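You operate a simulated robot arm through the tools that you are given. There is no shell and no other tool. Be economical: measure what you need, move in short steps, check, and stop when the job is done.

You run a simulated robot arm. Do the job below in one go: nothing can be reset, and whatever is moved stays where it is left.

## Task
Run lane 1 empty into its tray, then stand the card for that size of date on the holder.
Fine: open the flap, switch on, switch off when the lane is empty and close the flap; the cards stand on the ledge. Spill none; leave the other cards, lanes and trays alone.

The check looks at the end state, three seconds after you hand in, the way a careful person would. Anything else that was tipped, shoved, dropped, spilled or broken makes it a failure.

## Robot
A 7-joint arm with a two-finger parallel gripper on a trunk, on a base that drives. Base frame: it is fixed to the floor where the robot stands at the start and does not move with it; the origin is under the middle of the robot, x ahead of it, y to its left, z up; the surface under the hand at the start is at about z = 0.86. Readings come in m, rad, newtons and seconds.
Its first joint turns from -2.897 to 2.897 rad. Places, roughly: blue button of the lanes [0.6, -0.1, 1]; card holder of lane 1 [1, 0.1, 1.1]; cardboard tray [1.75, 1.75, 0.75]; dial of lane one [0.7, -0.2, 1.1]; dial of lane six [2.2, 1.8, 1.1]; end flap of lane one [0.8, 0, 1]; grey button of lane one [0.6, -0.1, 1.1]; grey button of lane six [2.1, 1.9, 1.1]; red button of the lanes [0.5, -0.1, 0.9]; small amber date (4x3x3 cm) [1.4, -0.4, 1]; star knob of lane four [1.7, 1, 1.1]; star knob of lane one [0.9, 0, 1.1]; swing arm of lane five [2.2, 1.2, 1]; swing arm of lane three [1.7, 0.6, 1]; switch of lane five [1.8, 1.4, 1.1]; switch of lane four [1.6, 1.1, 1.1]. Payload 3.43 kg.
Tool frame: the origin (TCP) lies between the finger pads and is the grasp point; the fingertips stand 0.03 m ahead of it; z points along the fingers, y is the line along which they close. Largest opening 0.094 m; finger width 0.028, thickness 0.01; the body of the gripper, 0.05 by 0.096 m, starts 0.055 m behind the TCP.
Orientation is that of the tool frame in the base frame, as [roll, pitch, yaw] about the fixed x, y, z axes, in that order (R = Rz(yaw) Ry(pitch) Rx(roll)). With the fingers straight down and closing along the base's y, the tool's x points along the base's -x, its y along +y and its z along -z.

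## Interface
- The arm moves only by the tool send_rows. Its arguments are lists of equal length, an entry for each row: "travel": the shift along the tool's x, y, z in units of 30 mm (1.0 is 30 mm), a list of three; "dr": the turn, a rotation vector about the tool's x, y, z in units of 8 degrees (1.0 is 8 degrees), a list of three; "gripper": the gripper command, from -1 (shut) to 1 (fully open), values between in proportion. In form: {"travel": [[tx, ty, tz], ...], "dr": [[rx, ry, rz], ...], "gripper": [gripper, ...]}. A call has 1 to 20 rows; each row shifts and turns the commanded pose from where the row before left it, along the tool's axes as they then stand. A call with a number of a shift or a turn outside -1 to 1 is refused whole. A row lasts 0.2 s, in which the tool goes at most 0.05 m and 0.15 rad; a call with a longer step from one row to the next is refused whole, and so is a gripper value outside its range. Where a pose cannot be reached the arm comes as near as it can. A force on the tool above 90 N (or 10 N above the force at the start of the call, whichever is more), or a blocked arm, ends the call early, and 0.2 s more pass. Each finger travels about 0.045 m/s and halts on what it meets, pressing with about 31 N; the grip force reading is that of the motor and also rises with nothing between the fingers. The clock runs only during rows and for 0.2 s after the last one: add rows that do not move to give the fingers time. The reply holds the time, the measured pose of the TCP, the force on the tool along the base axes, the opening and the grip force, in the units named above and with some noise, with the torque about the TCP (base axes, N m) and any sound that the robot's microphone picked up, and new pictures: "pictures" is both (left out), scene, wrist or none.
- Cameras (640 x 400 px; columns grow to the right, rows downward): "scene" is now at [0.5016, 0.2095, 1.4301]; the picture's right is [0.26, -0.97, 0.00], its down [-0.87, -0.24, -0.43] and it looks along [0.42, 0.11, -0.90] (base axes); focal length 214 px, centre (320, 200). "wrist" rides on the gripper at [0.076, 0.014, -0.103] in the tool frame; the picture's right is [-0.18, 0.98, 0.00], its down [-0.75, -0.14, -0.64] and it looks along [-0.63, -0.12, 0.77] (tool axes); focal length 243 px, centre (320, 200). There is no depth. A picture from a camera that has moved, and an enlarged one, comes with that camera's place and axes in the base frame and with its lens.
- move_column(by): slides the trunk up (or, below 0, down) by that many m; the arm and the scene camera ride with it, the base frame stays. It gives what a move gives, with no picture.
- drive_base(legs): drives the robot by 1 to 6 legs, each [ahead, left, turn to the left] in m, m and rad, along the robot's own axes; the way and the turn of a leg run together, so that a leg with both is an arc; at most 1.5 m and 3.142 rad a leg. The arm and the cameras ride along, it lands a little off, and it stops where it bumps. It gives what a move gives, and a new picture of the scene camera.
- pan_tilt(pan, tilt): turns the head with the scene camera to pan (to the left, within 1.798 rad either way) and tilt (down, from -0.506 to 1.204), counted from straight ahead of the robot. It gives what a move gives, and a new picture of the scene camera.
- close_up(camera, box): a new picture of the part [left, top, right, bottom] of that camera's present view, enlarged. No time passes.
- finish_job(): hands the job in; it is judged then, once.

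Go step by step. Nothing tells you exact positions but the pictures and the camera data: compare them with the known pose of the tool, close in by small moves and look again before you grip or let go. The budget is 120 turns and 260 pictures, counting those below and the enlarged ones. Unless the task says otherwise, let go and move clear before handing in, and close with one line.

The tools are called after "Emit:" as name(argument=value, ...) on one line, values as JSON. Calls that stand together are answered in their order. send_rows: Moves the arm, as the interface text tells. Its arguments: {"type":"object","properties":{"travel":{"type":"array","items":{"type":"array","items":{"type":"number"}}},"dr":{"type":"array","items":{"type":"array","items":{"type":"number"}}},"gripper":{"type":"array","items":{"type":"number"}},"pictures":{"type":"string","enum":["both","scene","wrist","none"]}},"required":["travel","dr","gripper"]} The other tools are called the same way: move_column (by) slides the trunk up or down; drive_base (legs) drives the base; pan_tilt (pan, tilt) turns the head that bears the scene camera; close_up (camera, box) takes an enlarged picture of a part of a camera's view; finish_job () hands the job in.

At the start:

```text
time_s: 0.0
ee_pos: [0.5651, 0.334, 1.3174]
tcp_rot: [3.14, 0.0, -3.14]
force: [0.3, 0.8, -0.5]
wrist_torque: [0.02, -0.01, 0.03]
grip_width: 0.0938
grasp_force: 0.0
trunk travel left (down, up): [-0.525, 0.085]
robot x, y, heading: [0.0012, 0.0009, -0.0]
head pan, tilt: [0.265, 1.124]
```

scene: 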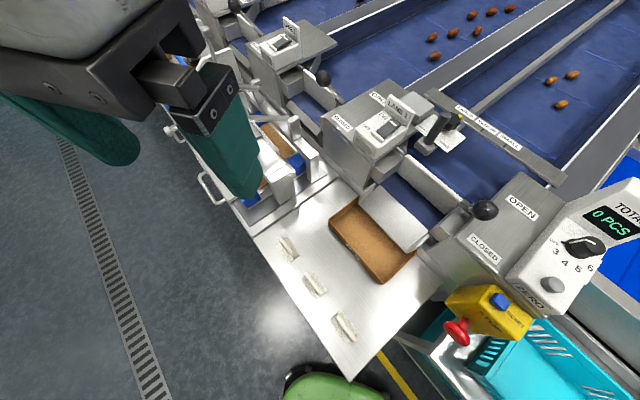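
wrist: 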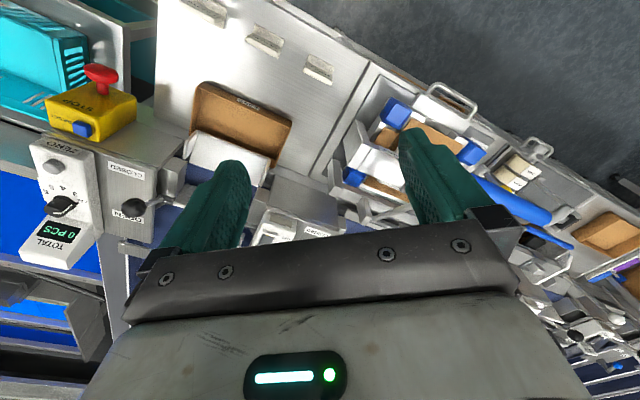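

I see lane 1 nearest, with its tray, three cards on the table ledge, an OPEN/CLOSED flap control and a switch. I will look closer before moving.

Emit:
close_up(camera="scene", box=[310, 70, 470, 170])

Emit:
close_up(camera="scene", box=[440, 180, 640, 305])

Emit:
close_up(camera="scene", box=[250, 200, 410, 360])

Emit:
close_up(camera="scene", box=[400, 80, 560, 180])

```text
4.00 times, centred on (390, 120) of scene
camera zoom: at [0.5016, 0.2095, 1.4301], right [0.26, -0.97, 0.0], down [-0.87, -0.24, -0.43], along [0.42, 0.11, -0.9], focal length 858 px, centre (40, 520)
```

zoom: 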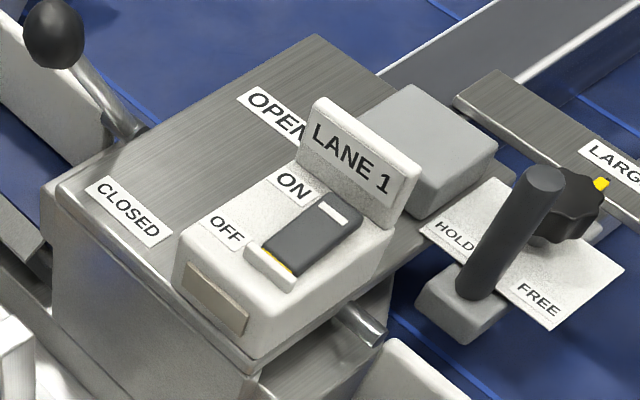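

```text
3.20 times, centred on (540, 242) of scene
camera zoom: at [0.5016, 0.2095, 1.4301], right [0.26, -0.97, 0.0], down [-0.87, -0.24, -0.43], along [0.42, 0.11, -0.9], focal length 686 px, centre (-384, 64)
```

zoom: 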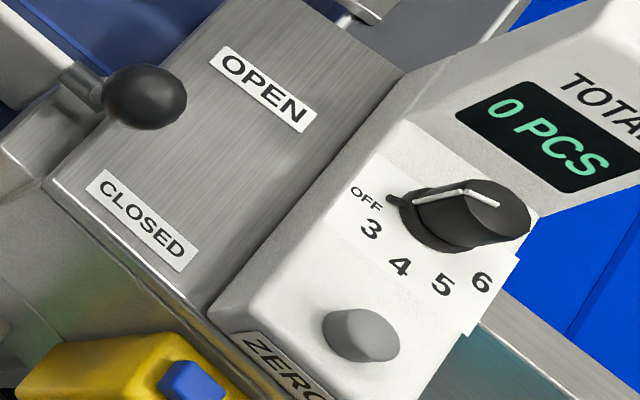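

```text
2.50 times, centred on (330, 280) of scene
camera zoom: at [0.5016, 0.2095, 1.4301], right [0.26, -0.97, 0.0], down [-0.87, -0.24, -0.43], along [0.42, 0.11, -0.9], focal length 536 px, centre (295, 0)
```

zoom: 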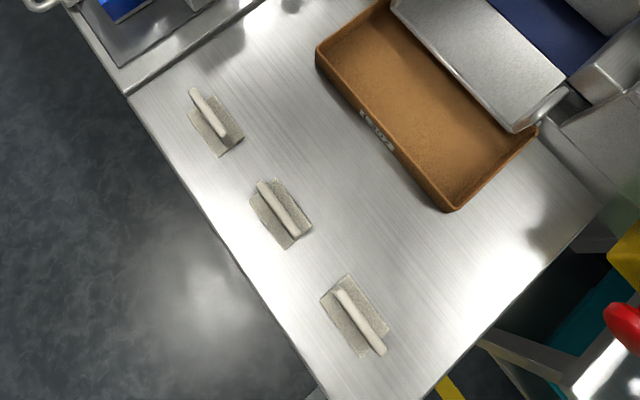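

```text
4.00 times, centred on (480, 130) of scene
camera zoom: at [0.5016, 0.2095, 1.4301], right [0.26, -0.97, 0.0], down [-0.87, -0.24, -0.43], along [0.42, 0.11, -0.9], focal length 858 px, centre (-320, 480)
```

zoom: 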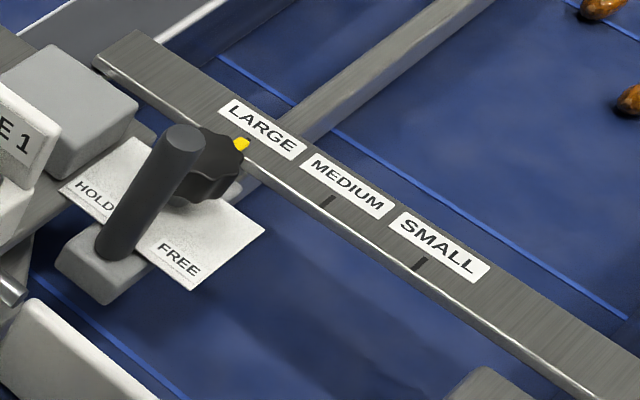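

Several controls matter here: flap lever, switch, hold/free lever, star knob and e-stop. I will pan the head to see the whole lane and its dates.

Emit:
pan_tilt(pan=-0.1, tilt=0.7)

Emit:
close_up(camera="scene", box=[160, 100, 480, 300])

Emit:
close_up(camera="wrist", box=[160, 0, 360, 125])

Emit:
close_up(camera="wrist", box=[0, 40, 160, 280])

```text
time_s: 0.9
ee_pos: [0.5641, 0.3337, 1.3181]
tcp_rot: [3.14, 0.001, -3.14]
force: [0.1, -0.6, -0.8]
wrist_torque: [0.01, 0.04, -0.02]
grip_width: 0.0939
grasp_force: 0.2
trunk travel left (down, up): [-0.525, 0.085]
robot x, y, heading: [-0.0008, 0.003, 0.001]
head pan, tilt: [-0.099, 0.7]
camera scene: at [0.5268, 0.185, 1.4615], right [-0.1, -1.0, 0.0], down [-0.64, 0.06, -0.76], along [0.76, -0.08, -0.64], focal length 214 px, centre (320, 200)
```

scene: 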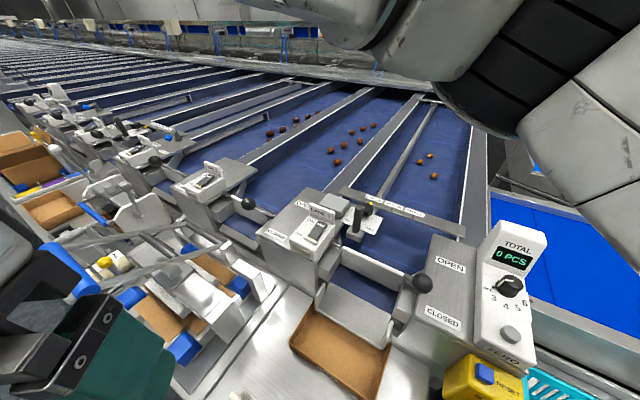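

```text
2.00 times, centred on (320, 200) of scene
camera zoom: at [0.5268, 0.185, 1.4615], right [-0.1, -1.0, 0.0], down [-0.64, 0.06, -0.76], along [0.76, -0.08, -0.64], focal length 429 px, centre (320, 200)
```

zoom: 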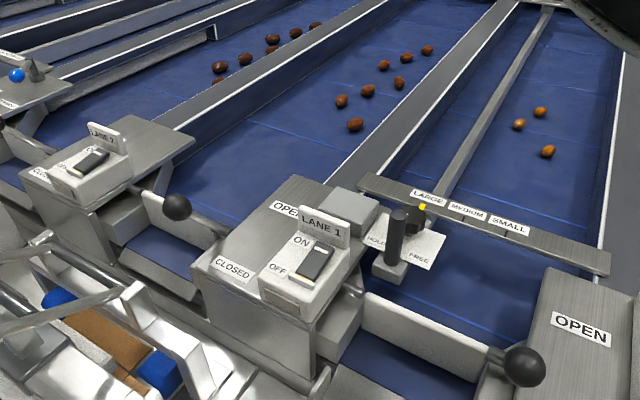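

```text
3.20 times, centred on (260, 62) of wrist
camera zoom: at [0.489, 0.3489, 1.4196], right [0.18, 0.98, 0.0], down [0.75, -0.14, 0.64], along [0.63, -0.12, -0.77], focal length 776 px, centre (512, 640)
```

zoom: 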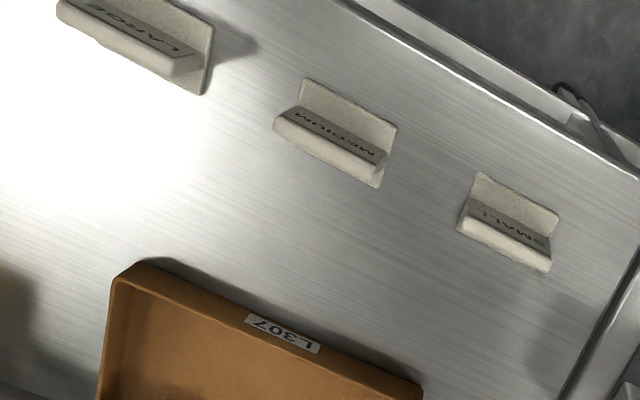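

```text
1.67 times, centred on (80, 160) of wrist
camera zoom: at [0.489, 0.3489, 1.4196], right [0.18, 0.98, 0.0], down [0.75, -0.14, 0.64], along [0.63, -0.12, -0.77], focal length 404 px, centre (720, 267)
```

zoom: 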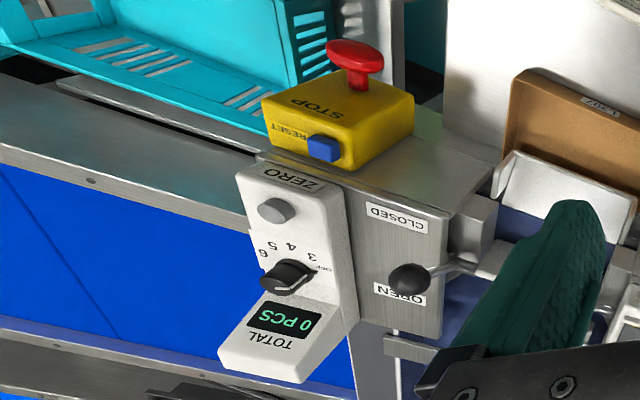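

Cards: LARGE, MEDIUM, SMALL (SMALL is leftmost). Lane 1 is the rightmost lane, with three amber dates. I will compare date sizes and see how other lanes carry their cards.

Emit:
close_up(camera="scene", box=[380, 90, 480, 190])

Emit:
close_up(camera="scene", box=[260, 100, 400, 187])

Emit:
close_up(camera="scene", box=[0, 70, 200, 195])

Emit:
close_up(camera="scene", box=[250, 180, 410, 280])

```text
4.00 times, centred on (430, 140) of scene
camera zoom: at [0.5268, 0.185, 1.4615], right [-0.1, -1.0, 0.0], down [-0.64, 0.06, -0.76], along [0.76, -0.08, -0.64], focal length 858 px, centre (-120, 440)
```

zoom: 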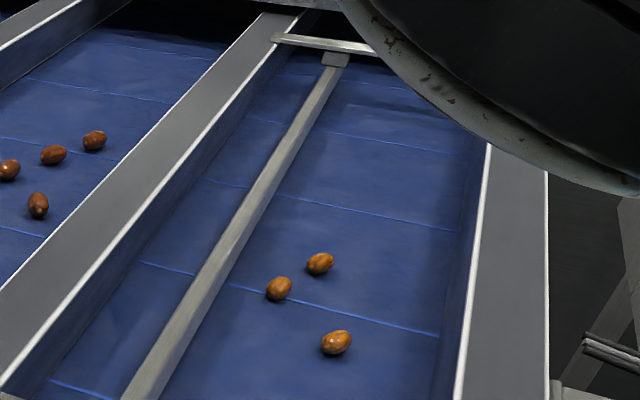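

```text
4.57 times, centred on (330, 144) of scene
camera zoom: at [0.5268, 0.185, 1.4615], right [-0.1, -1.0, 0.0], down [-0.64, 0.06, -0.76], along [0.76, -0.08, -0.64], focal length 980 px, centre (274, 458)
```

zoom: 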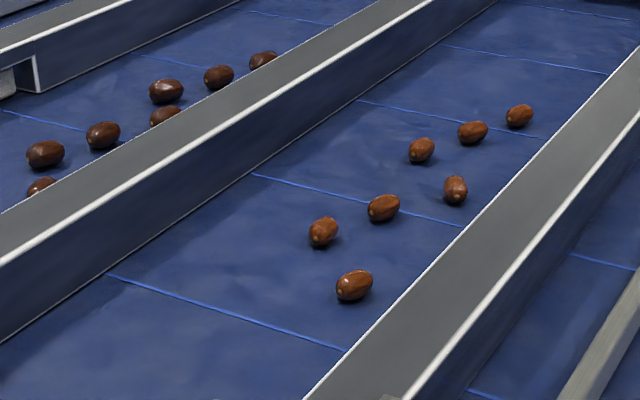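

```text
3.20 times, centred on (100, 132) of scene
camera zoom: at [0.5268, 0.185, 1.4615], right [-0.1, -1.0, 0.0], down [-0.64, 0.06, -0.76], along [0.76, -0.08, -0.64], focal length 686 px, centre (1024, 416)
```

zoom: 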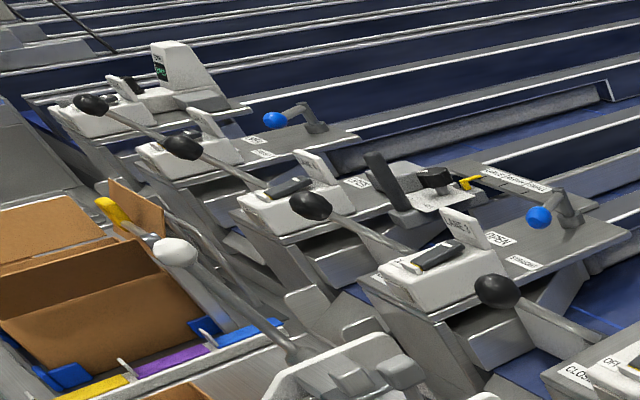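

```text
4.00 times, centred on (330, 230) of scene
camera zoom: at [0.5268, 0.185, 1.4615], right [-0.1, -1.0, 0.0], down [-0.64, 0.06, -0.76], along [0.76, -0.08, -0.64], focal length 858 px, centre (280, 80)
```

zoom: 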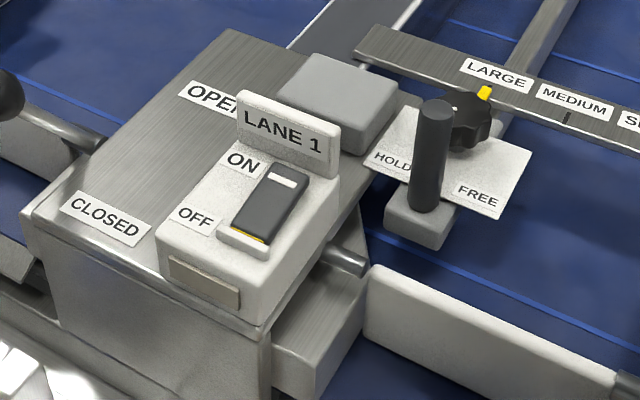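

The amber dates look smallest of the three kinds. I'll carry the hand high over to lane 1 for a better view of the flap, levers and the hidden far end.

Emit:
send_rows(travel=[[0, -1, 0], [0, -1, 0], [0, -1, 0], [0, -1, 0], [0, -1, 0], [0, -1, 0], [0, -1, 0], [0, -1, 0], [0, -1, 0], [0, -1, 0], [0, -1, 0]], dr=[[0, 0, 0], [0, 0, 0], [0, 0, 0], [0, 0, 0], [0, 0, 0], [0, 0, 0], [0, 0, 0], [0, 0, 0], [0, 0, 0], [0, 0, 0], [0, 0, 0]], gripper=[-1, -1, -1, -1, -1, -1, -1, -1, -1, -1, -1], pictures="both")

```text
time_s: 2.2
ee_pos: [0.5709, 0.1886, 1.3192]
tcp_rot: [3.121, 0.0, 3.085]
force: [16.5, 25.8, 0.0]
wrist_torque: [-3.25, 2.05, -1.75]
grip_width: 0.0001
grasp_force: 18.1
trunk travel left (down, up): [-0.525, 0.085]
robot x, y, heading: [-0.0014, -0.0005, 0.001]
head pan, tilt: [-0.099, 0.7]
stopped in row 6: the force on the tool passed its limit at 158 N (the readings are from after the stop); the commanded pose is now the measured one
camera scene: at [0.5016, 0.1324, 1.462], right [-0.72, -0.69, 0.0], down [-0.44, 0.46, -0.77], along [0.53, -0.55, -0.64], focal length 214 px, centre (320, 200)
camera wrist: at [0.4977, 0.2059, 1.421], right [0.24, 0.97, 0.02], down [0.74, -0.2, 0.64], along [0.62, -0.14, -0.77], focal length 243 px, centre (320, 200)
```

scene: 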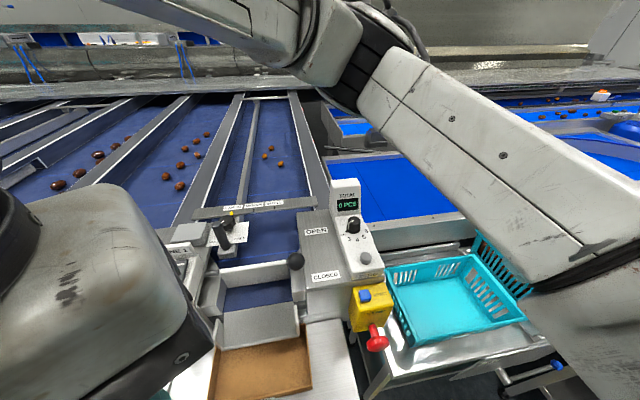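
wrist: 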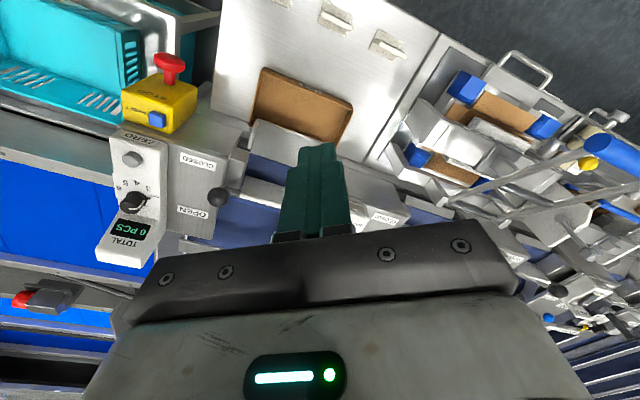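

The hand bumped the robot's own camera head. I'll back off to the left, then go round in front of the head.

Emit:
send_rows(travel=[[0, 1, 0], [0, 1, 0], [0, 1, 0], [-1, 1, 0], [-1, 0, 0], [-1, 0, 0], [-1, 0, 0], [-1, 0, 0], [-1, 0, 0]], dr=[[0.07, 0, -0.2], [0.07, 0, -0.2], [0, 0, 0], [0, 0, 0], [0, 0, 0], [0, 0, 0], [0, 0, 0], [0, 0, 0], [0, 0, 0]], gripper=[-1, -1, -1, -1, -1, -1, -1, -1, -1], pictures="none")

Emit:
pan_tilt(pan=0.0, tilt=0.8)

```text
time_s: 4.2
ee_pos: [0.7507, 0.3074, 1.3207]
tcp_rot: [-3.137, 0.005, -3.127]
force: [1.0, 0.4, -0.2]
wrist_torque: [0.0, -0.02, -0.02]
grip_width: 0.0
grasp_force: 31.2
trunk travel left (down, up): [-0.525, 0.085]
robot x, y, heading: [0.0018, 0.0015, 0.002]
head pan, tilt: [-0.099, 0.7]
```

```text
time_s: 4.8
ee_pos: [0.7497, 0.3071, 1.3205]
tcp_rot: [-3.139, 0.003, -3.128]
force: [0.2, 0.2, 0.1]
wrist_torque: [-0.03, 0.02, -0.01]
grip_width: 0.0
grasp_force: 31.3
trunk travel left (down, up): [-0.525, 0.085]
robot x, y, heading: [0.0018, -0.0018, 0.001]
head pan, tilt: [0.0, 0.799]
camera scene: at [0.523, 0.1933, 1.4534], right [0.0, -1.0, 0.0], down [-0.72, 0.0, -0.7], along [0.7, 0.0, -0.72], focal length 214 px, centre (320, 200)
```

scene: 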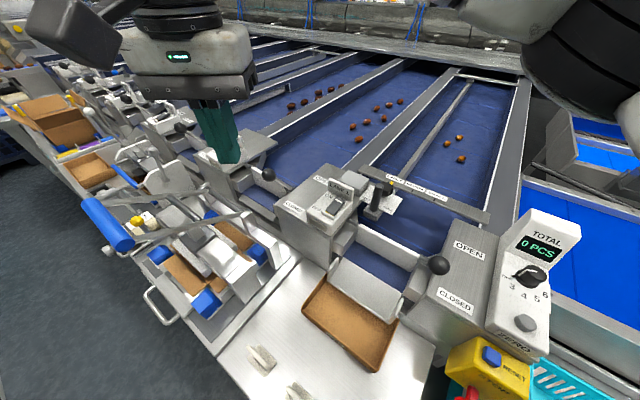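

The head is back in place and gives a good view. I'll zoom on the flap lever and hold/free lever.

Emit:
close_up(camera="scene", box=[390, 220, 502, 290])

Emit:
close_up(camera="scene", box=[320, 160, 480, 260])

Emit:
close_up(camera="scene", box=[420, 300, 580, 400])

Emit:
send_rows(travel=[[0, -1, 0], [0, -1, 0], [0, -1, 0], [0, -1, 0], [0, -1, 0]], dr=[[0, 0, 0], [0, 0, 0], [0, 0, 0], [0, 0, 0], [0, 0, 0]], gripper=[-1, -1, -1, -1, -1], pictures="both")

```text
5.71 times, centred on (446, 255) of scene
camera zoom: at [0.523, 0.1933, 1.4534], right [0.0, -1.0, 0.0], down [-0.72, 0.0, -0.7], along [0.7, 0.0, -0.72], focal length 1226 px, centre (-400, -114)
```

zoom: 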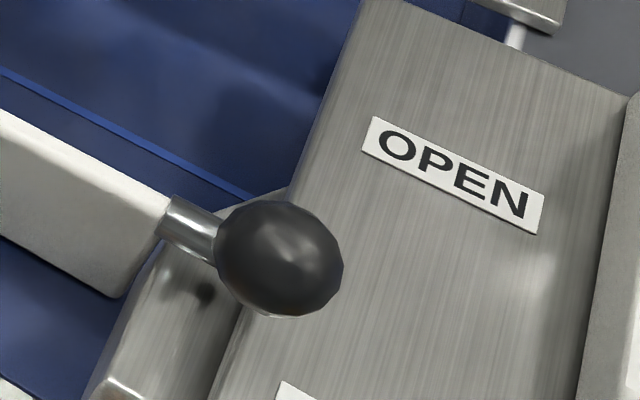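

```text
4.00 times, centred on (400, 210) of scene
camera zoom: at [0.523, 0.1933, 1.4534], right [0.0, -1.0, 0.0], down [-0.72, 0.0, -0.7], along [0.7, 0.0, -0.72], focal length 858 px, centre (0, 160)
```

zoom: 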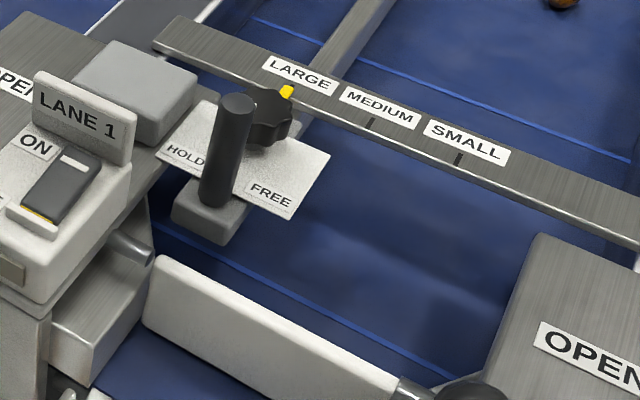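

```text
4.00 times, centred on (500, 350) of scene
camera zoom: at [0.523, 0.1933, 1.4534], right [0.0, -1.0, 0.0], down [-0.72, 0.0, -0.7], along [0.7, 0.0, -0.72], focal length 858 px, centre (-400, -400)
```

zoom: 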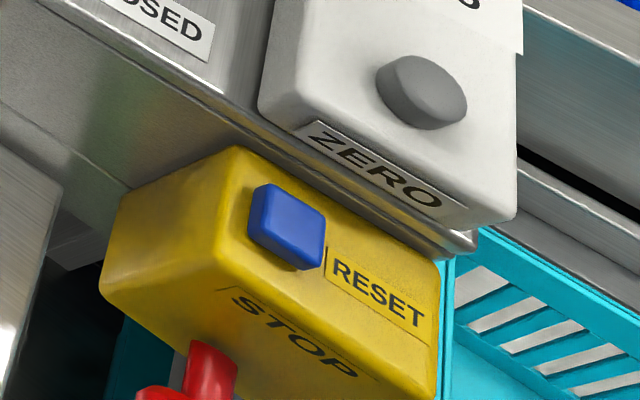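

```text
time_s: 6.0
ee_pos: [0.7514, 0.1575, 1.3198]
tcp_rot: [-3.138, 0.004, -3.128]
force: [0.1, 0.4, -0.3]
wrist_torque: [-0.02, 0.03, 0.03]
grip_width: 0.0001
grasp_force: 31.1
trunk travel left (down, up): [-0.525, 0.085]
robot x, y, heading: [-0.0013, 0.0033, 0.004]
head pan, tilt: [0.0, 0.799]
camera scene: at [0.5229, 0.1936, 1.4534], right [0.0, -1.0, 0.0], down [-0.72, 0.0, -0.7], along [0.7, 0.0, -0.72], focal length 214 px, centre (320, 200)
camera wrist: at [0.6758, 0.1728, 1.4219], right [0.17, 0.99, 0.0], down [0.75, -0.13, 0.65], along [0.64, -0.11, -0.76], focal length 243 px, centre (320, 200)
```

scene: 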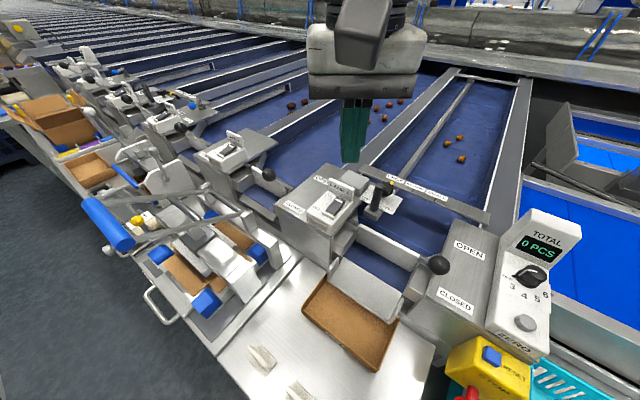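
wrist: 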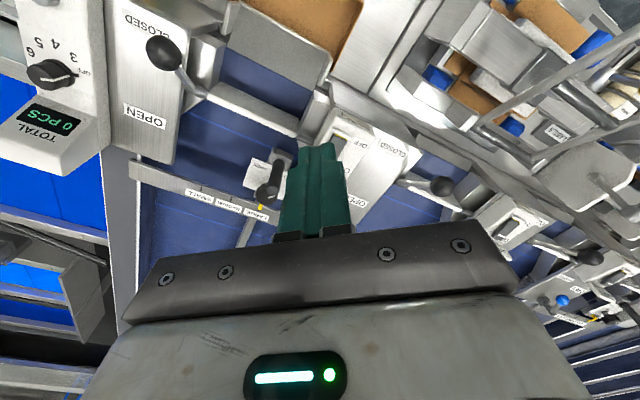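

Triangulated: the flap lever's ball is at about (0.695, -0.005, 1.118), leaning towards CLOSED; its pivot is at about (0.757, -0.02, 1.037). I'll go above the ball with the gripper open and check.

Emit:
send_rows(travel=[[0, -1, 0], [0, -1, 0], [0.4, -1, 0], [0.5, -1, 0], [0.5, -1, 0.5], [0.47, -0.4, 1], [0, 0, 1], [0, 0, 0.5], [0, 0, 0]], dr=[[0, 0, 0], [0, 0, 0], [0, 0, 0], [0, 0, 0], [0, 0, 0], [0, 0, 0], [0, 0, 0], [0, 0, 0], [0, 0, 0]], gripper=[0.5, 0.5, 0.5, 0.5, 0.5, 0.5, 0.5, 0.5, 0.5], pictures="both")

```text
time_s: 8.0
ee_pos: [0.6963, -0.0051, 1.2303]
tcp_rot: [-3.138, 0.005, -3.126]
force: [1.2, 0.2, 0.4]
wrist_torque: [0.03, -0.02, -0.01]
grip_width: 0.0705
grasp_force: 0.1
trunk travel left (down, up): [-0.525, 0.085]
robot x, y, heading: [-0.0005, -0.0021, -0.002]
head pan, tilt: [0.0, 0.799]
camera scene: at [0.523, 0.1932, 1.4534], right [0.0, -1.0, 0.0], down [-0.72, 0.0, -0.7], along [0.7, 0.0, -0.72], focal length 214 px, centre (320, 200)
camera wrist: at [0.6221, 0.008, 1.3321], right [0.17, 0.99, 0.0], down [0.75, -0.13, 0.65], along [0.64, -0.11, -0.76], focal length 243 px, centre (320, 200)
```

scene: 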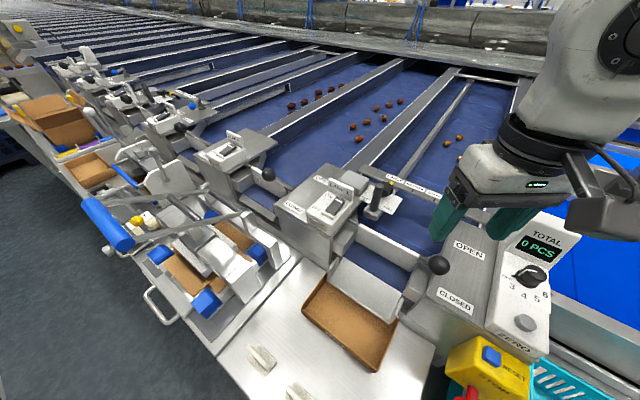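
wrist: 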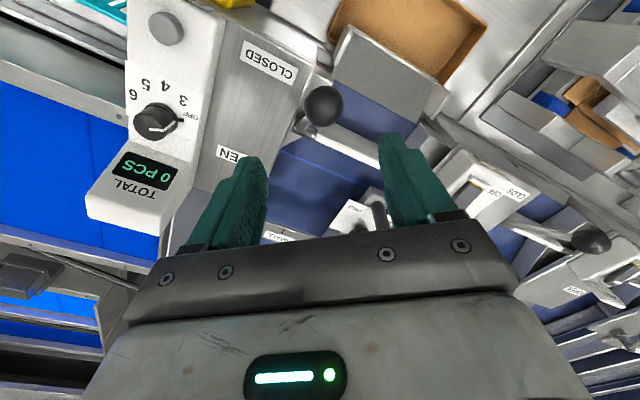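

The ball lies right below, as computed. I'll descend and grip it.

Emit:
send_rows(travel=[[0, 0.1, 1], [0, 0, 1], [0, 0, 1], [0, 0, 0.7], [0, 0, 0], [0, 0, 0], [0, 0, 0], [0, 0, 0], [0, 0, 0]], dr=[[0, 0, 0], [0, 0, 0], [0, 0, 0], [0, 0, 0], [0, 0, 0], [0, 0, 0], [0, 0, 0], [0, 0, 0], [0, 0, 0]], gripper=[0.5, 0.5, 0.5, 0.5, -0.4, -0.4, -0.4, -0.4, -0.4], pictures="both")

```text
time_s: 10.0
ee_pos: [0.6995, -0.0042, 1.12]
tcp_rot: [-3.138, 0.006, -3.128]
force: [0.5, -1.6, 6.4]
wrist_torque: [-1.5, 0.04, -1.0]
grip_width: 0.0358
grasp_force: 45.4
trunk travel left (down, up): [-0.525, 0.085]
robot x, y, heading: [-0.0008, 0.0009, -0.001]
head pan, tilt: [0.0, 0.799]
camera scene: at [0.5228, 0.1931, 1.4536], right [0.0, -1.0, 0.0], down [-0.72, 0.0, -0.7], along [0.7, 0.0, -0.72], focal length 214 px, centre (320, 200)
camera wrist: at [0.6224, 0.0103, 1.2213], right [0.17, 0.98, 0.0], down [0.75, -0.13, 0.65], along [0.64, -0.11, -0.76], focal length 243 px, centre (320, 200)
```

scene: 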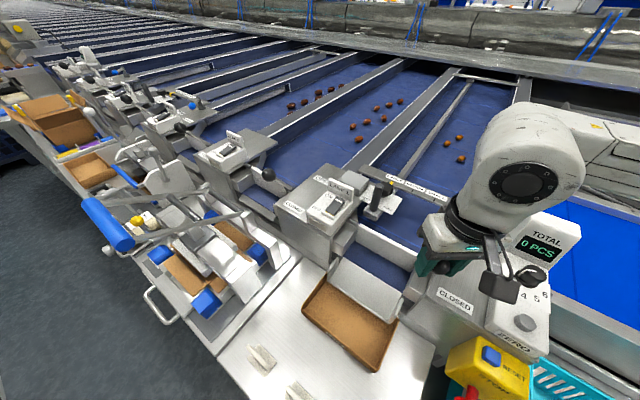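
wrist: 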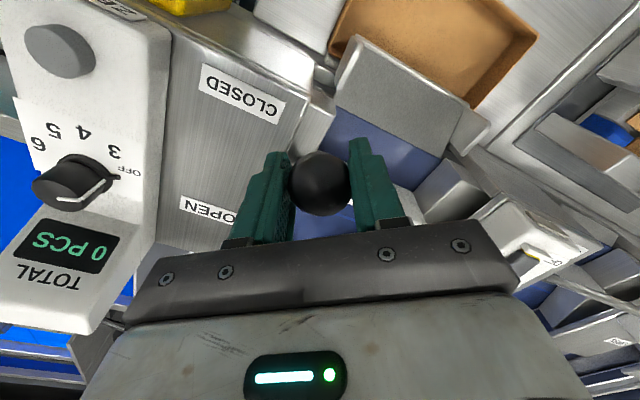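

The ball is gripped (0.036 m). Now I swing the lever along its arc away from me, towards OPEN.

Emit:
send_rows(travel=[[-0.493, 0, -0.283], [-0.553, 0, -0.203], [-0.57, 0, -0.1], [-0.593, 0, 0], [-0.573, 0, 0.1], [-0.557, 0, 0.203], [0, 0, 0]], dr=[[0, 0, 0], [0, 0, 0], [0, 0, 0], [0, 0, 0], [0, 0, 0], [0, 0, 0], [0, 0, 0]], gripper=[-0.4, -0.4, -0.4, -0.4, -0.4, -0.4, -0.4], pictures="both")

```text
time_s: 10.7
ee_pos: [0.7214, -0.0192, 1.1329]
tcp_rot: [-3.111, -0.018, -3.142]
force: [-13.1, -12.0, 14.2]
wrist_torque: [-0.5, 0.18, 0.0]
grip_width: 0.0367
grasp_force: 44.8
trunk travel left (down, up): [-0.525, 0.085]
robot x, y, heading: [-0.001, -0.0017, -0.002]
head pan, tilt: [0.0, 0.799]
stopped in row 3: the force on the tool passed its limit at 100 N (the readings are from after the stop); the commanded pose is now the measured one
camera scene: at [0.5215, 0.1878, 1.4544], right [-0.01, -1.0, 0.0], down [-0.72, 0.01, -0.7], along [0.7, 0.0, -0.72], focal length 214 px, centre (320, 200)
camera wrist: at [0.6485, -0.0005, 1.2364], right [0.18, 0.98, -0.03], down [0.77, -0.12, 0.63], along [0.62, -0.14, -0.77], focal length 243 px, centre (320, 200)
```

scene: 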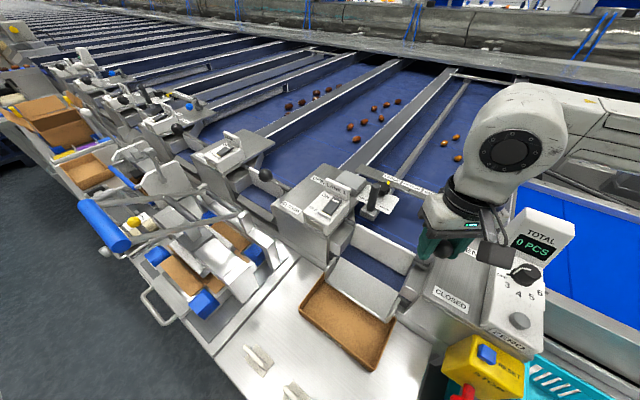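
wrist: 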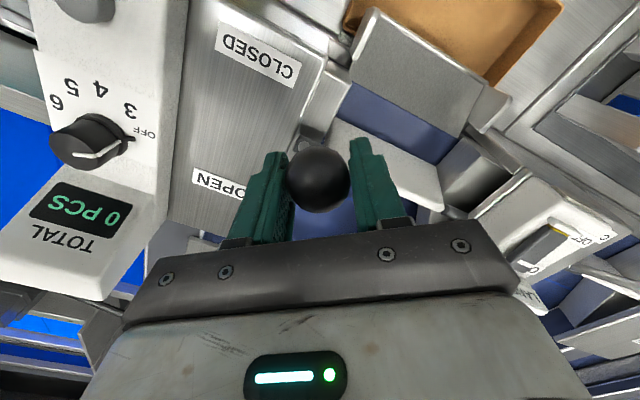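

The machine is turned about -37° relative to my axes, so the lever swings along (0.8, -0.6). I'll follow that arc.

Emit:
send_rows(travel=[[-0.437, -0.328, -0.123], [-0.469, -0.352, -0.03], [-0.467, -0.35, 0.07], [-0.448, -0.336, 0.173], [-0.419, -0.314, 0.263], [0, 0, 0]], dr=[[0, 0, 0], [0, 0, 0], [0, 0, 0], [0, 0, 0], [0, 0, 0], [0, 0, 0]], gripper=[-0.4, -0.4, -0.4, -0.4, -0.4, -0.4], pictures="both")

```text
time_s: 12.1
ee_pos: [0.7887, -0.0703, 1.1237]
tcp_rot: [-3.106, -0.018, 3.141]
force: [-24.7, -35.5, 20.6]
wrist_torque: [0.82, 0.85, -0.08]
grip_width: 0.0337
grasp_force: 44.6
trunk travel left (down, up): [-0.525, 0.085]
robot x, y, heading: [-0.0012, -0.0008, -0.008]
head pan, tilt: [0.0, 0.799]
camera scene: at [0.5213, 0.1868, 1.4544], right [-0.01, -1.0, 0.0], down [-0.72, 0.01, -0.7], along [0.7, 0.0, -0.72], focal length 214 px, centre (320, 200)
camera wrist: at [0.7163, -0.053, 1.2264], right [0.19, 0.98, -0.04], down [0.77, -0.12, 0.63], along [0.62, -0.15, -0.77], focal length 243 px, centre (320, 200)
```

scene: 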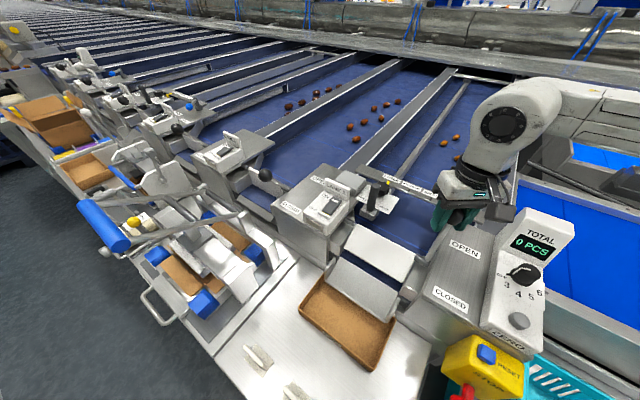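
wrist: 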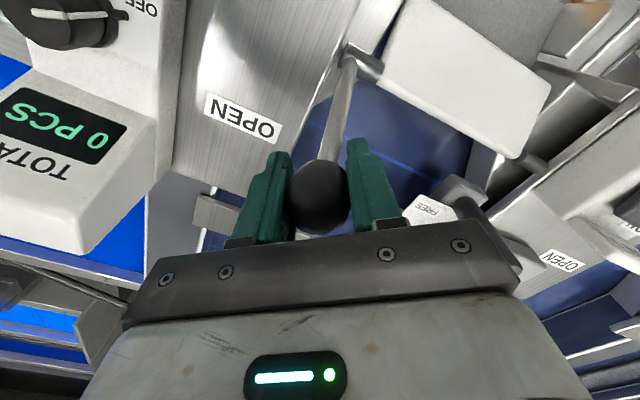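

The flap now lies flat towards the chute. There's no resistance along the swing, so I'll push a little further to find the end stop.

Emit:
send_rows(travel=[[-0.15, -0.115, 0.14], [-0.15, -0.115, 0.16], [0, 0, 0]], dr=[[0, 0, 0], [0, 0, 0], [0, 0, 0]], gripper=[-0.4, -0.4, -0.4], pictures="none")

```text
time_s: 12.9
ee_pos: [0.8, -0.0794, 1.1145]
tcp_rot: [-3.111, -0.013, 3.138]
force: [-6.8, -41.5, 28.8]
wrist_torque: [1.25, 0.06, -0.54]
grip_width: 0.0344
grasp_force: 45.3
trunk travel left (down, up): [-0.525, 0.085]
robot x, y, heading: [-0.0083, -0.003, -0.01]
head pan, tilt: [0.0, 0.799]
```

Still moving freely. I'll go a bit more.

Emit:
send_rows(travel=[[-0.13, -0.1, 0.16], [-0.13, -0.1, 0.17], [0, 0, 0]], dr=[[0, 0, 0], [0, 0, 0], [0, 0, 0]], gripper=[-0.4, -0.4, -0.4], pictures="both")

```text
time_s: 13.7
ee_pos: [0.8083, -0.0839, 1.1041]
tcp_rot: [-3.111, -0.015, 3.139]
force: [-0.2, -40.0, 30.6]
wrist_torque: [1.33, 0.2, -0.52]
grip_width: 0.0342
grasp_force: 44.6
trunk travel left (down, up): [-0.525, 0.085]
robot x, y, heading: [-0.0018, -0.0025, -0.008]
head pan, tilt: [0.0, 0.799]
camera scene: at [0.522, 0.1871, 1.4541], right [-0.01, -1.0, 0.0], down [-0.72, 0.01, -0.7], along [0.7, 0.0, -0.72], focal length 214 px, centre (320, 200)
camera wrist: at [0.7334, -0.0665, 1.2067], right [0.19, 0.98, -0.03], down [0.76, -0.12, 0.63], along [0.62, -0.14, -0.77], focal length 243 px, centre (320, 200)
```

scene: 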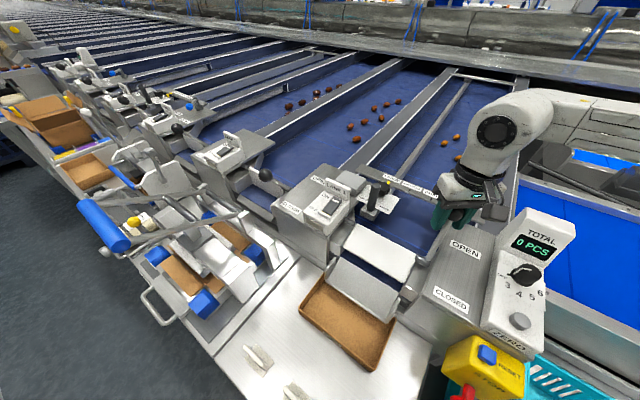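
wrist: 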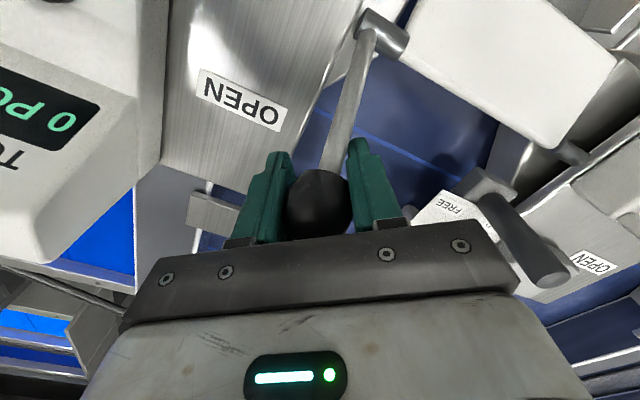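

The hanging flap has lifted towards the tray side by about 80°. I'll let go, rise, and see if it stays.

Emit:
send_rows(travel=[[0, 0, 0], [0, 0, 0], [0, 0, 0], [0, 0, -1], [0, 0, -1], [0, 0, -1], [0, 0, -1]], dr=[[0, 0, 0], [0, 0, 0], [0, 0, 0], [0, 0, 0], [0, 0, 0], [0, 0, 0], [0, 0, 0]], gripper=[0.5, 0.5, 0.5, 0.5, 0.5, 0.5, 0.5], pictures="both")

Emit:
close_up(camera="scene", box=[310, 180, 470, 280])

```text
time_s: 15.3
ee_pos: [0.8091, -0.0777, 1.2235]
tcp_rot: [-3.113, -0.016, -3.138]
force: [-0.3, 0.2, -0.2]
wrist_torque: [0.01, -0.02, 0.02]
grip_width: 0.0704
grasp_force: 0.1
trunk travel left (down, up): [-0.525, 0.085]
robot x, y, heading: [0.0009, 0.0014, -0.008]
head pan, tilt: [0.0, 0.799]
camera scene: at [0.5228, 0.189, 1.4533], right [-0.01, -1.0, 0.0], down [-0.72, 0.0, -0.7], along [0.7, 0.0, -0.72], focal length 214 px, centre (320, 200)
camera wrist: at [0.7353, -0.0591, 1.327], right [0.18, 0.98, -0.03], down [0.76, -0.12, 0.63], along [0.62, -0.14, -0.77], focal length 243 px, centre (320, 200)
```

scene: 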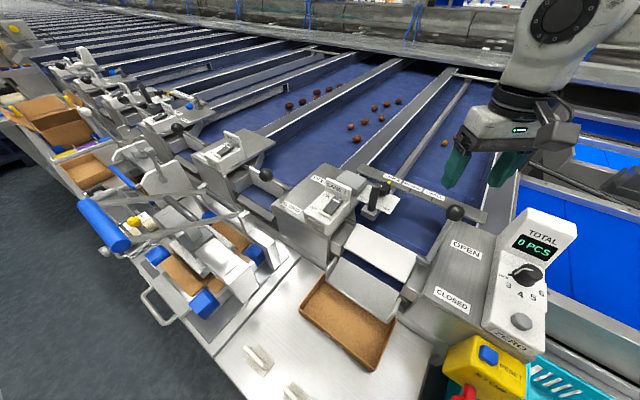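
wrist: 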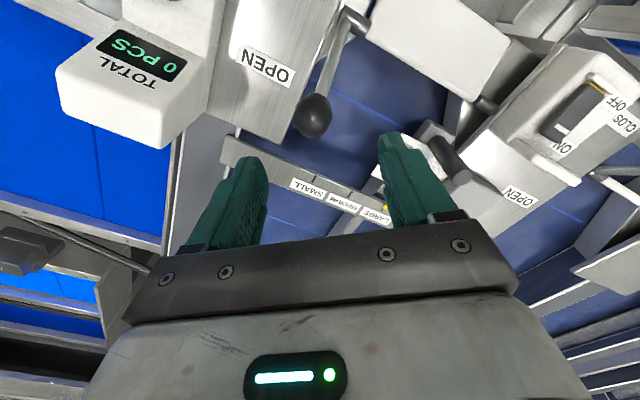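

```text
4.00 times, centred on (390, 230) of scene
camera zoom: at [0.5228, 0.189, 1.4533], right [-0.01, -1.0, 0.0], down [-0.72, 0.0, -0.7], along [0.7, 0.0, -0.72], focal length 858 px, centre (40, 80)
```

zoom: 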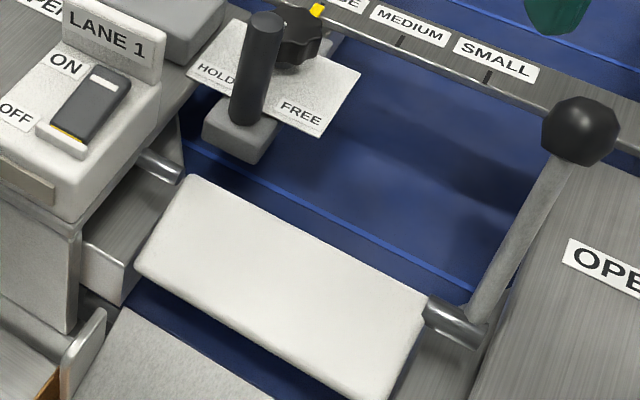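

The flap stays open. Next is the lane 1 rocker switch, centre about (0.867, 0.158, 1.083), ON at the far end. I'll go above it, turning the tool to line up with the machine.

Emit:
send_rows(travel=[[0, 0, -1], [0, 1, -0.2], [0, 1, 0], [0, 1, 0], [-0.3, 1, 0], [-0.5, 1, 0], [-0.5, 1, 0], [-0.5, 1, 0], [-0.5, 0.57, 0], [0, 0, 0], [0, 0, 0], [0, 0, 0], [0, 0, 0], [0, 0, 0], [0, 0, 0], [0, 0, 0]], dr=[[-0.2, -0.115, 0], [0, 0, 0], [0, 0, 0], [0, 0, 0], [0, 0, 0], [0, 0, 0], [0, 0, 0], [0, 0, 0], [0, 0, 0], [0, 0, -0.95], [0, 0, -0.95], [0, 0, -0.95], [0, 0, -0.95], [0, 0, -0.95], [0, 0, -0.95], [0, 0, -0.93]], gripper=[-1, -1, -1, -1, -1, -1, -1, -1, -1, -1, -1, -1, -1, -1, -1, -1], pictures="both")

```text
time_s: 18.7
ee_pos: [0.8784, 0.151, 1.2588]
tcp_rot: [-3.14, 0.0, -2.475]
force: [0.1, -0.2, 0.3]
wrist_torque: [0.0, -0.03, -0.03]
grip_width: 0.0
grasp_force: 31.3
out of reach, approached as far as the arm can: row 15, 16
trunk travel left (down, up): [-0.525, 0.085]
robot x, y, heading: [-0.0035, -0.001, -0.0]
head pan, tilt: [0.0, 0.799]
camera scene: at [0.5229, 0.1892, 1.4534], right [-0.01, -1.0, 0.0], down [-0.72, 0.0, -0.7], along [0.7, 0.0, -0.72], focal length 214 px, centre (320, 200)
camera wrist: at [0.8111, 0.1168, 1.3609], right [-0.46, 0.89, 0.0], down [0.68, 0.35, 0.64], along [0.57, 0.3, -0.77], focal length 243 px, centre (320, 200)
```

scene: 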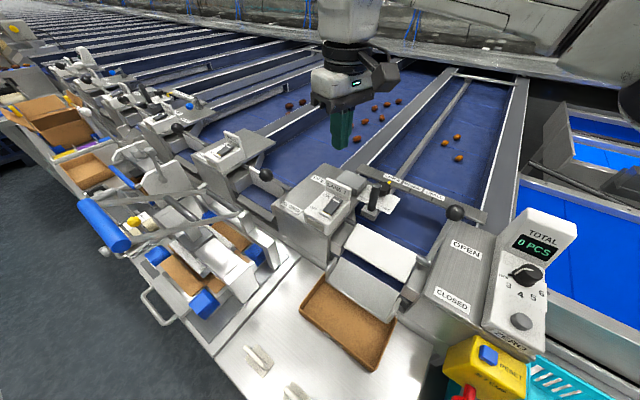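
wrist: 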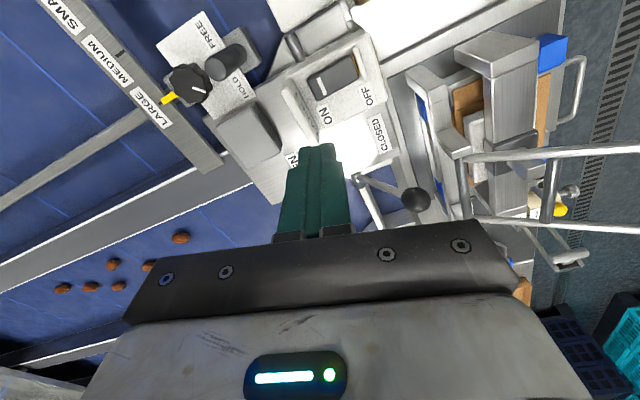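

The tool can turn 38°, which is close enough. The rocker runs from OFF (0.846, 0.173) to ON (0.882, 0.149). I'll descend near the ON end and check the clearance to the LANE 1 plate.

Emit:
send_rows(travel=[[0.06, 0.22, 0], [0, 0, 1], [0, 0, 1], [0, 0, 1], [0, 0, 0.5]], dr=[[0, 0, 0], [0, 0, 0], [0, 0, 0], [0, 0, 0], [0, 0, 0]], gripper=[-1, -1, -1, -1, -1], pictures="both")

Emit:
close_up(camera="scene", box=[280, 140, 408, 220])

Emit:
close_up(camera="wrist", box=[200, 20, 440, 200])

```text
time_s: 19.9
ee_pos: [0.8745, 0.1557, 1.1541]
tcp_rot: [-3.141, 0.001, -2.476]
force: [0.1, 0.3, -0.1]
wrist_torque: [-0.01, -0.01, -0.01]
grip_width: 0.0
grasp_force: 31.2
trunk travel left (down, up): [-0.525, 0.085]
robot x, y, heading: [0.0008, -0.0027, -0.006]
head pan, tilt: [0.0, 0.799]
camera scene: at [0.5229, 0.1892, 1.4534], right [-0.01, -1.0, 0.0], down [-0.72, 0.0, -0.7], along [0.7, 0.0, -0.72], focal length 214 px, centre (320, 200)
camera wrist: at [0.806, 0.1208, 1.2559], right [-0.46, 0.89, 0.0], down [0.68, 0.35, 0.64], along [0.57, 0.3, -0.77], focal length 243 px, centre (320, 200)
```

scene: 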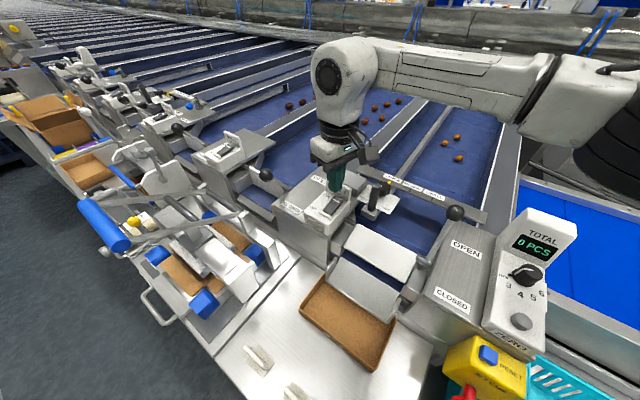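
wrist: 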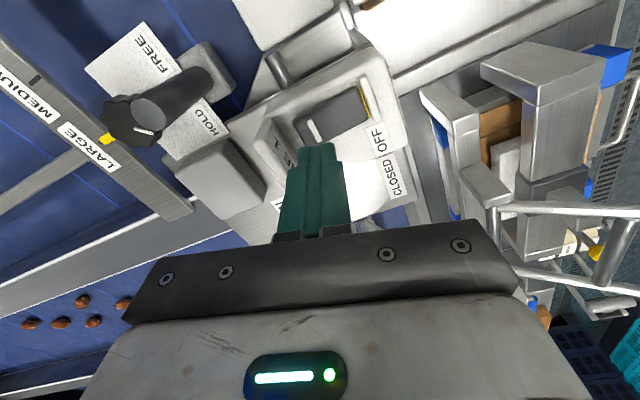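

```text
5.00 times, centred on (344, 180) of scene
camera zoom: at [0.5229, 0.1892, 1.4534], right [-0.01, -1.0, 0.0], down [-0.72, 0.0, -0.7], along [0.7, 0.0, -0.72], focal length 1072 px, centre (200, 300)
```

zoom: 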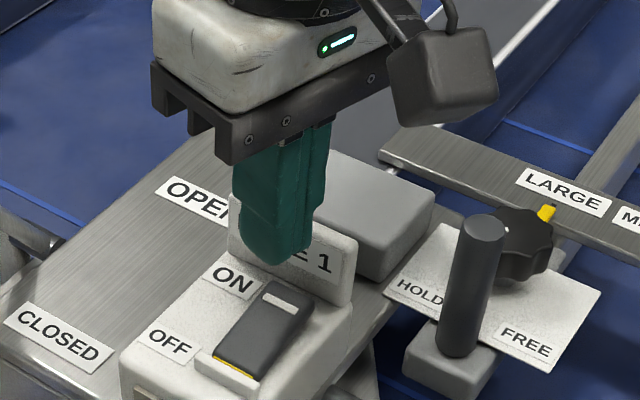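

```text
2.22 times, centred on (320, 110) of wrist
camera zoom: at [0.806, 0.1208, 1.2559], right [-0.46, 0.89, 0.0], down [0.68, 0.35, 0.64], along [0.57, 0.3, -0.77], focal length 539 px, centre (320, 400)
```

zoom: 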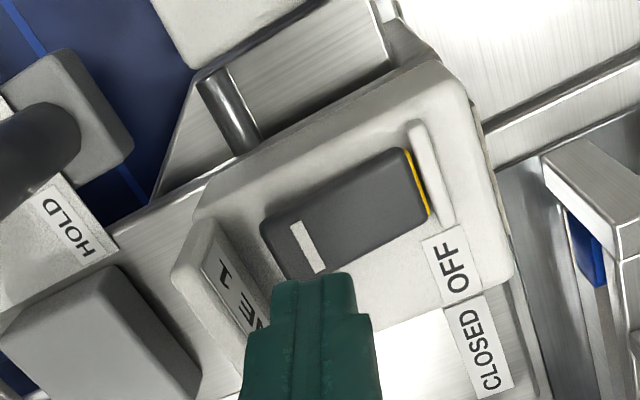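

The ON end of the rocker is raised, so the lane is off. The fingertip is just over the white mark; I'll shift 3 mm off the plate and press down gently.

Emit:
send_rows(travel=[[0, 0.1, 0], [0, 0, 0.4], [0, 0, 0.4], [0, 0, 0.2], [0, 0, 0.1]], dr=[[0, 0, 0], [0, 0, 0], [0, 0, 0], [0, 0, 0], [0, 0, 0]], gripper=[-1, -1, -1, -1, -1], pictures="wrist")

Emit:
close_up(camera="scene", box=[280, 140, 408, 220])

```text
time_s: 21.1
ee_pos: [0.8725, 0.1573, 1.1205]
tcp_rot: [-3.141, 0.0, -2.476]
force: [0.1, -0.2, 0.5]
wrist_torque: [-0.01, 0.0, 0.01]
grip_width: 0.0001
grasp_force: 31.5
trunk travel left (down, up): [-0.525, 0.085]
robot x, y, heading: [-0.0035, -0.004, -0.01]
head pan, tilt: [0.0, 0.799]
camera wrist: at [0.8043, 0.1226, 1.2227], right [-0.46, 0.89, 0.0], down [0.68, 0.35, 0.64], along [0.57, 0.3, -0.77], focal length 243 px, centre (320, 200)
```

wrist: 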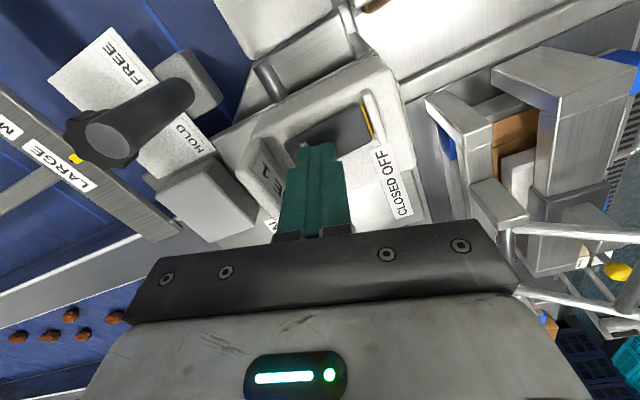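

```text
5.00 times, centred on (344, 180) of scene
camera zoom: at [0.5229, 0.1892, 1.4534], right [-0.01, -1.0, 0.0], down [-0.72, 0.0, -0.7], along [0.7, 0.0, -0.72], focal length 1072 px, centre (200, 300)
```

zoom: 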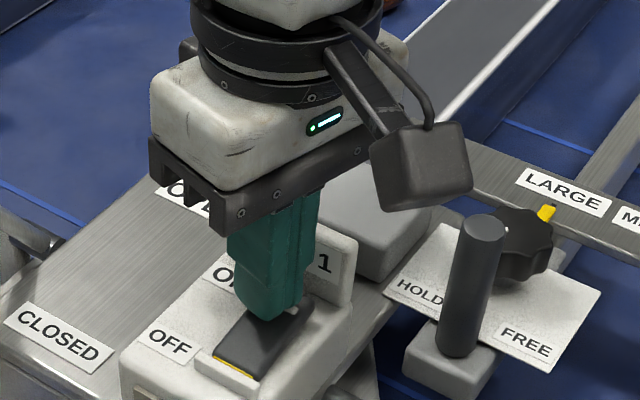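

No contact yet. I'll continue downward in small steps.

Emit:
send_rows(travel=[[0, 0, 0.15], [0, 0, 0.15], [0, 0, 0.15]], dr=[[0, 0, 0], [0, 0, 0], [0, 0, 0]], gripper=[-1, -1, -1], pictures="none")

Emit:
close_up(camera="scene", box=[280, 140, 408, 220])

```text
time_s: 21.9
ee_pos: [0.8709, 0.1567, 1.1163]
tcp_rot: [3.141, 0.014, -2.476]
force: [-1.4, -9.2, 74.4]
wrist_torque: [-0.61, 1.02, 0.61]
grip_width: 0.0
grasp_force: 31.0
trunk travel left (down, up): [-0.525, 0.085]
robot x, y, heading: [-0.0004, -0.0031, -0.009]
head pan, tilt: [0.0, 0.799]
```

```text
5.00 times, centred on (344, 180) of scene
camera zoom: at [0.5202, 0.1878, 1.4559], right [-0.01, -1.0, 0.0], down [-0.72, 0.01, -0.7], along [0.7, 0.0, -0.72], focal length 1072 px, centre (200, 300)
```

zoom: 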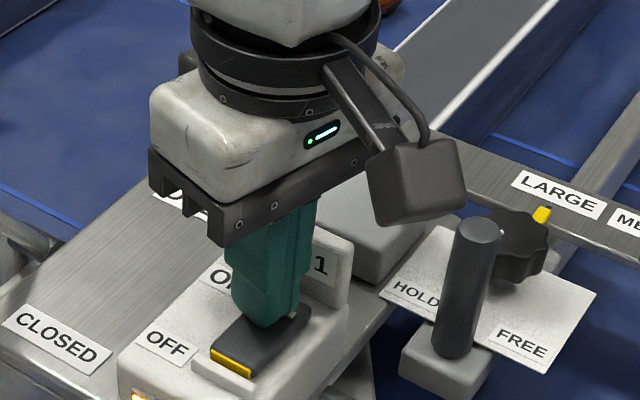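

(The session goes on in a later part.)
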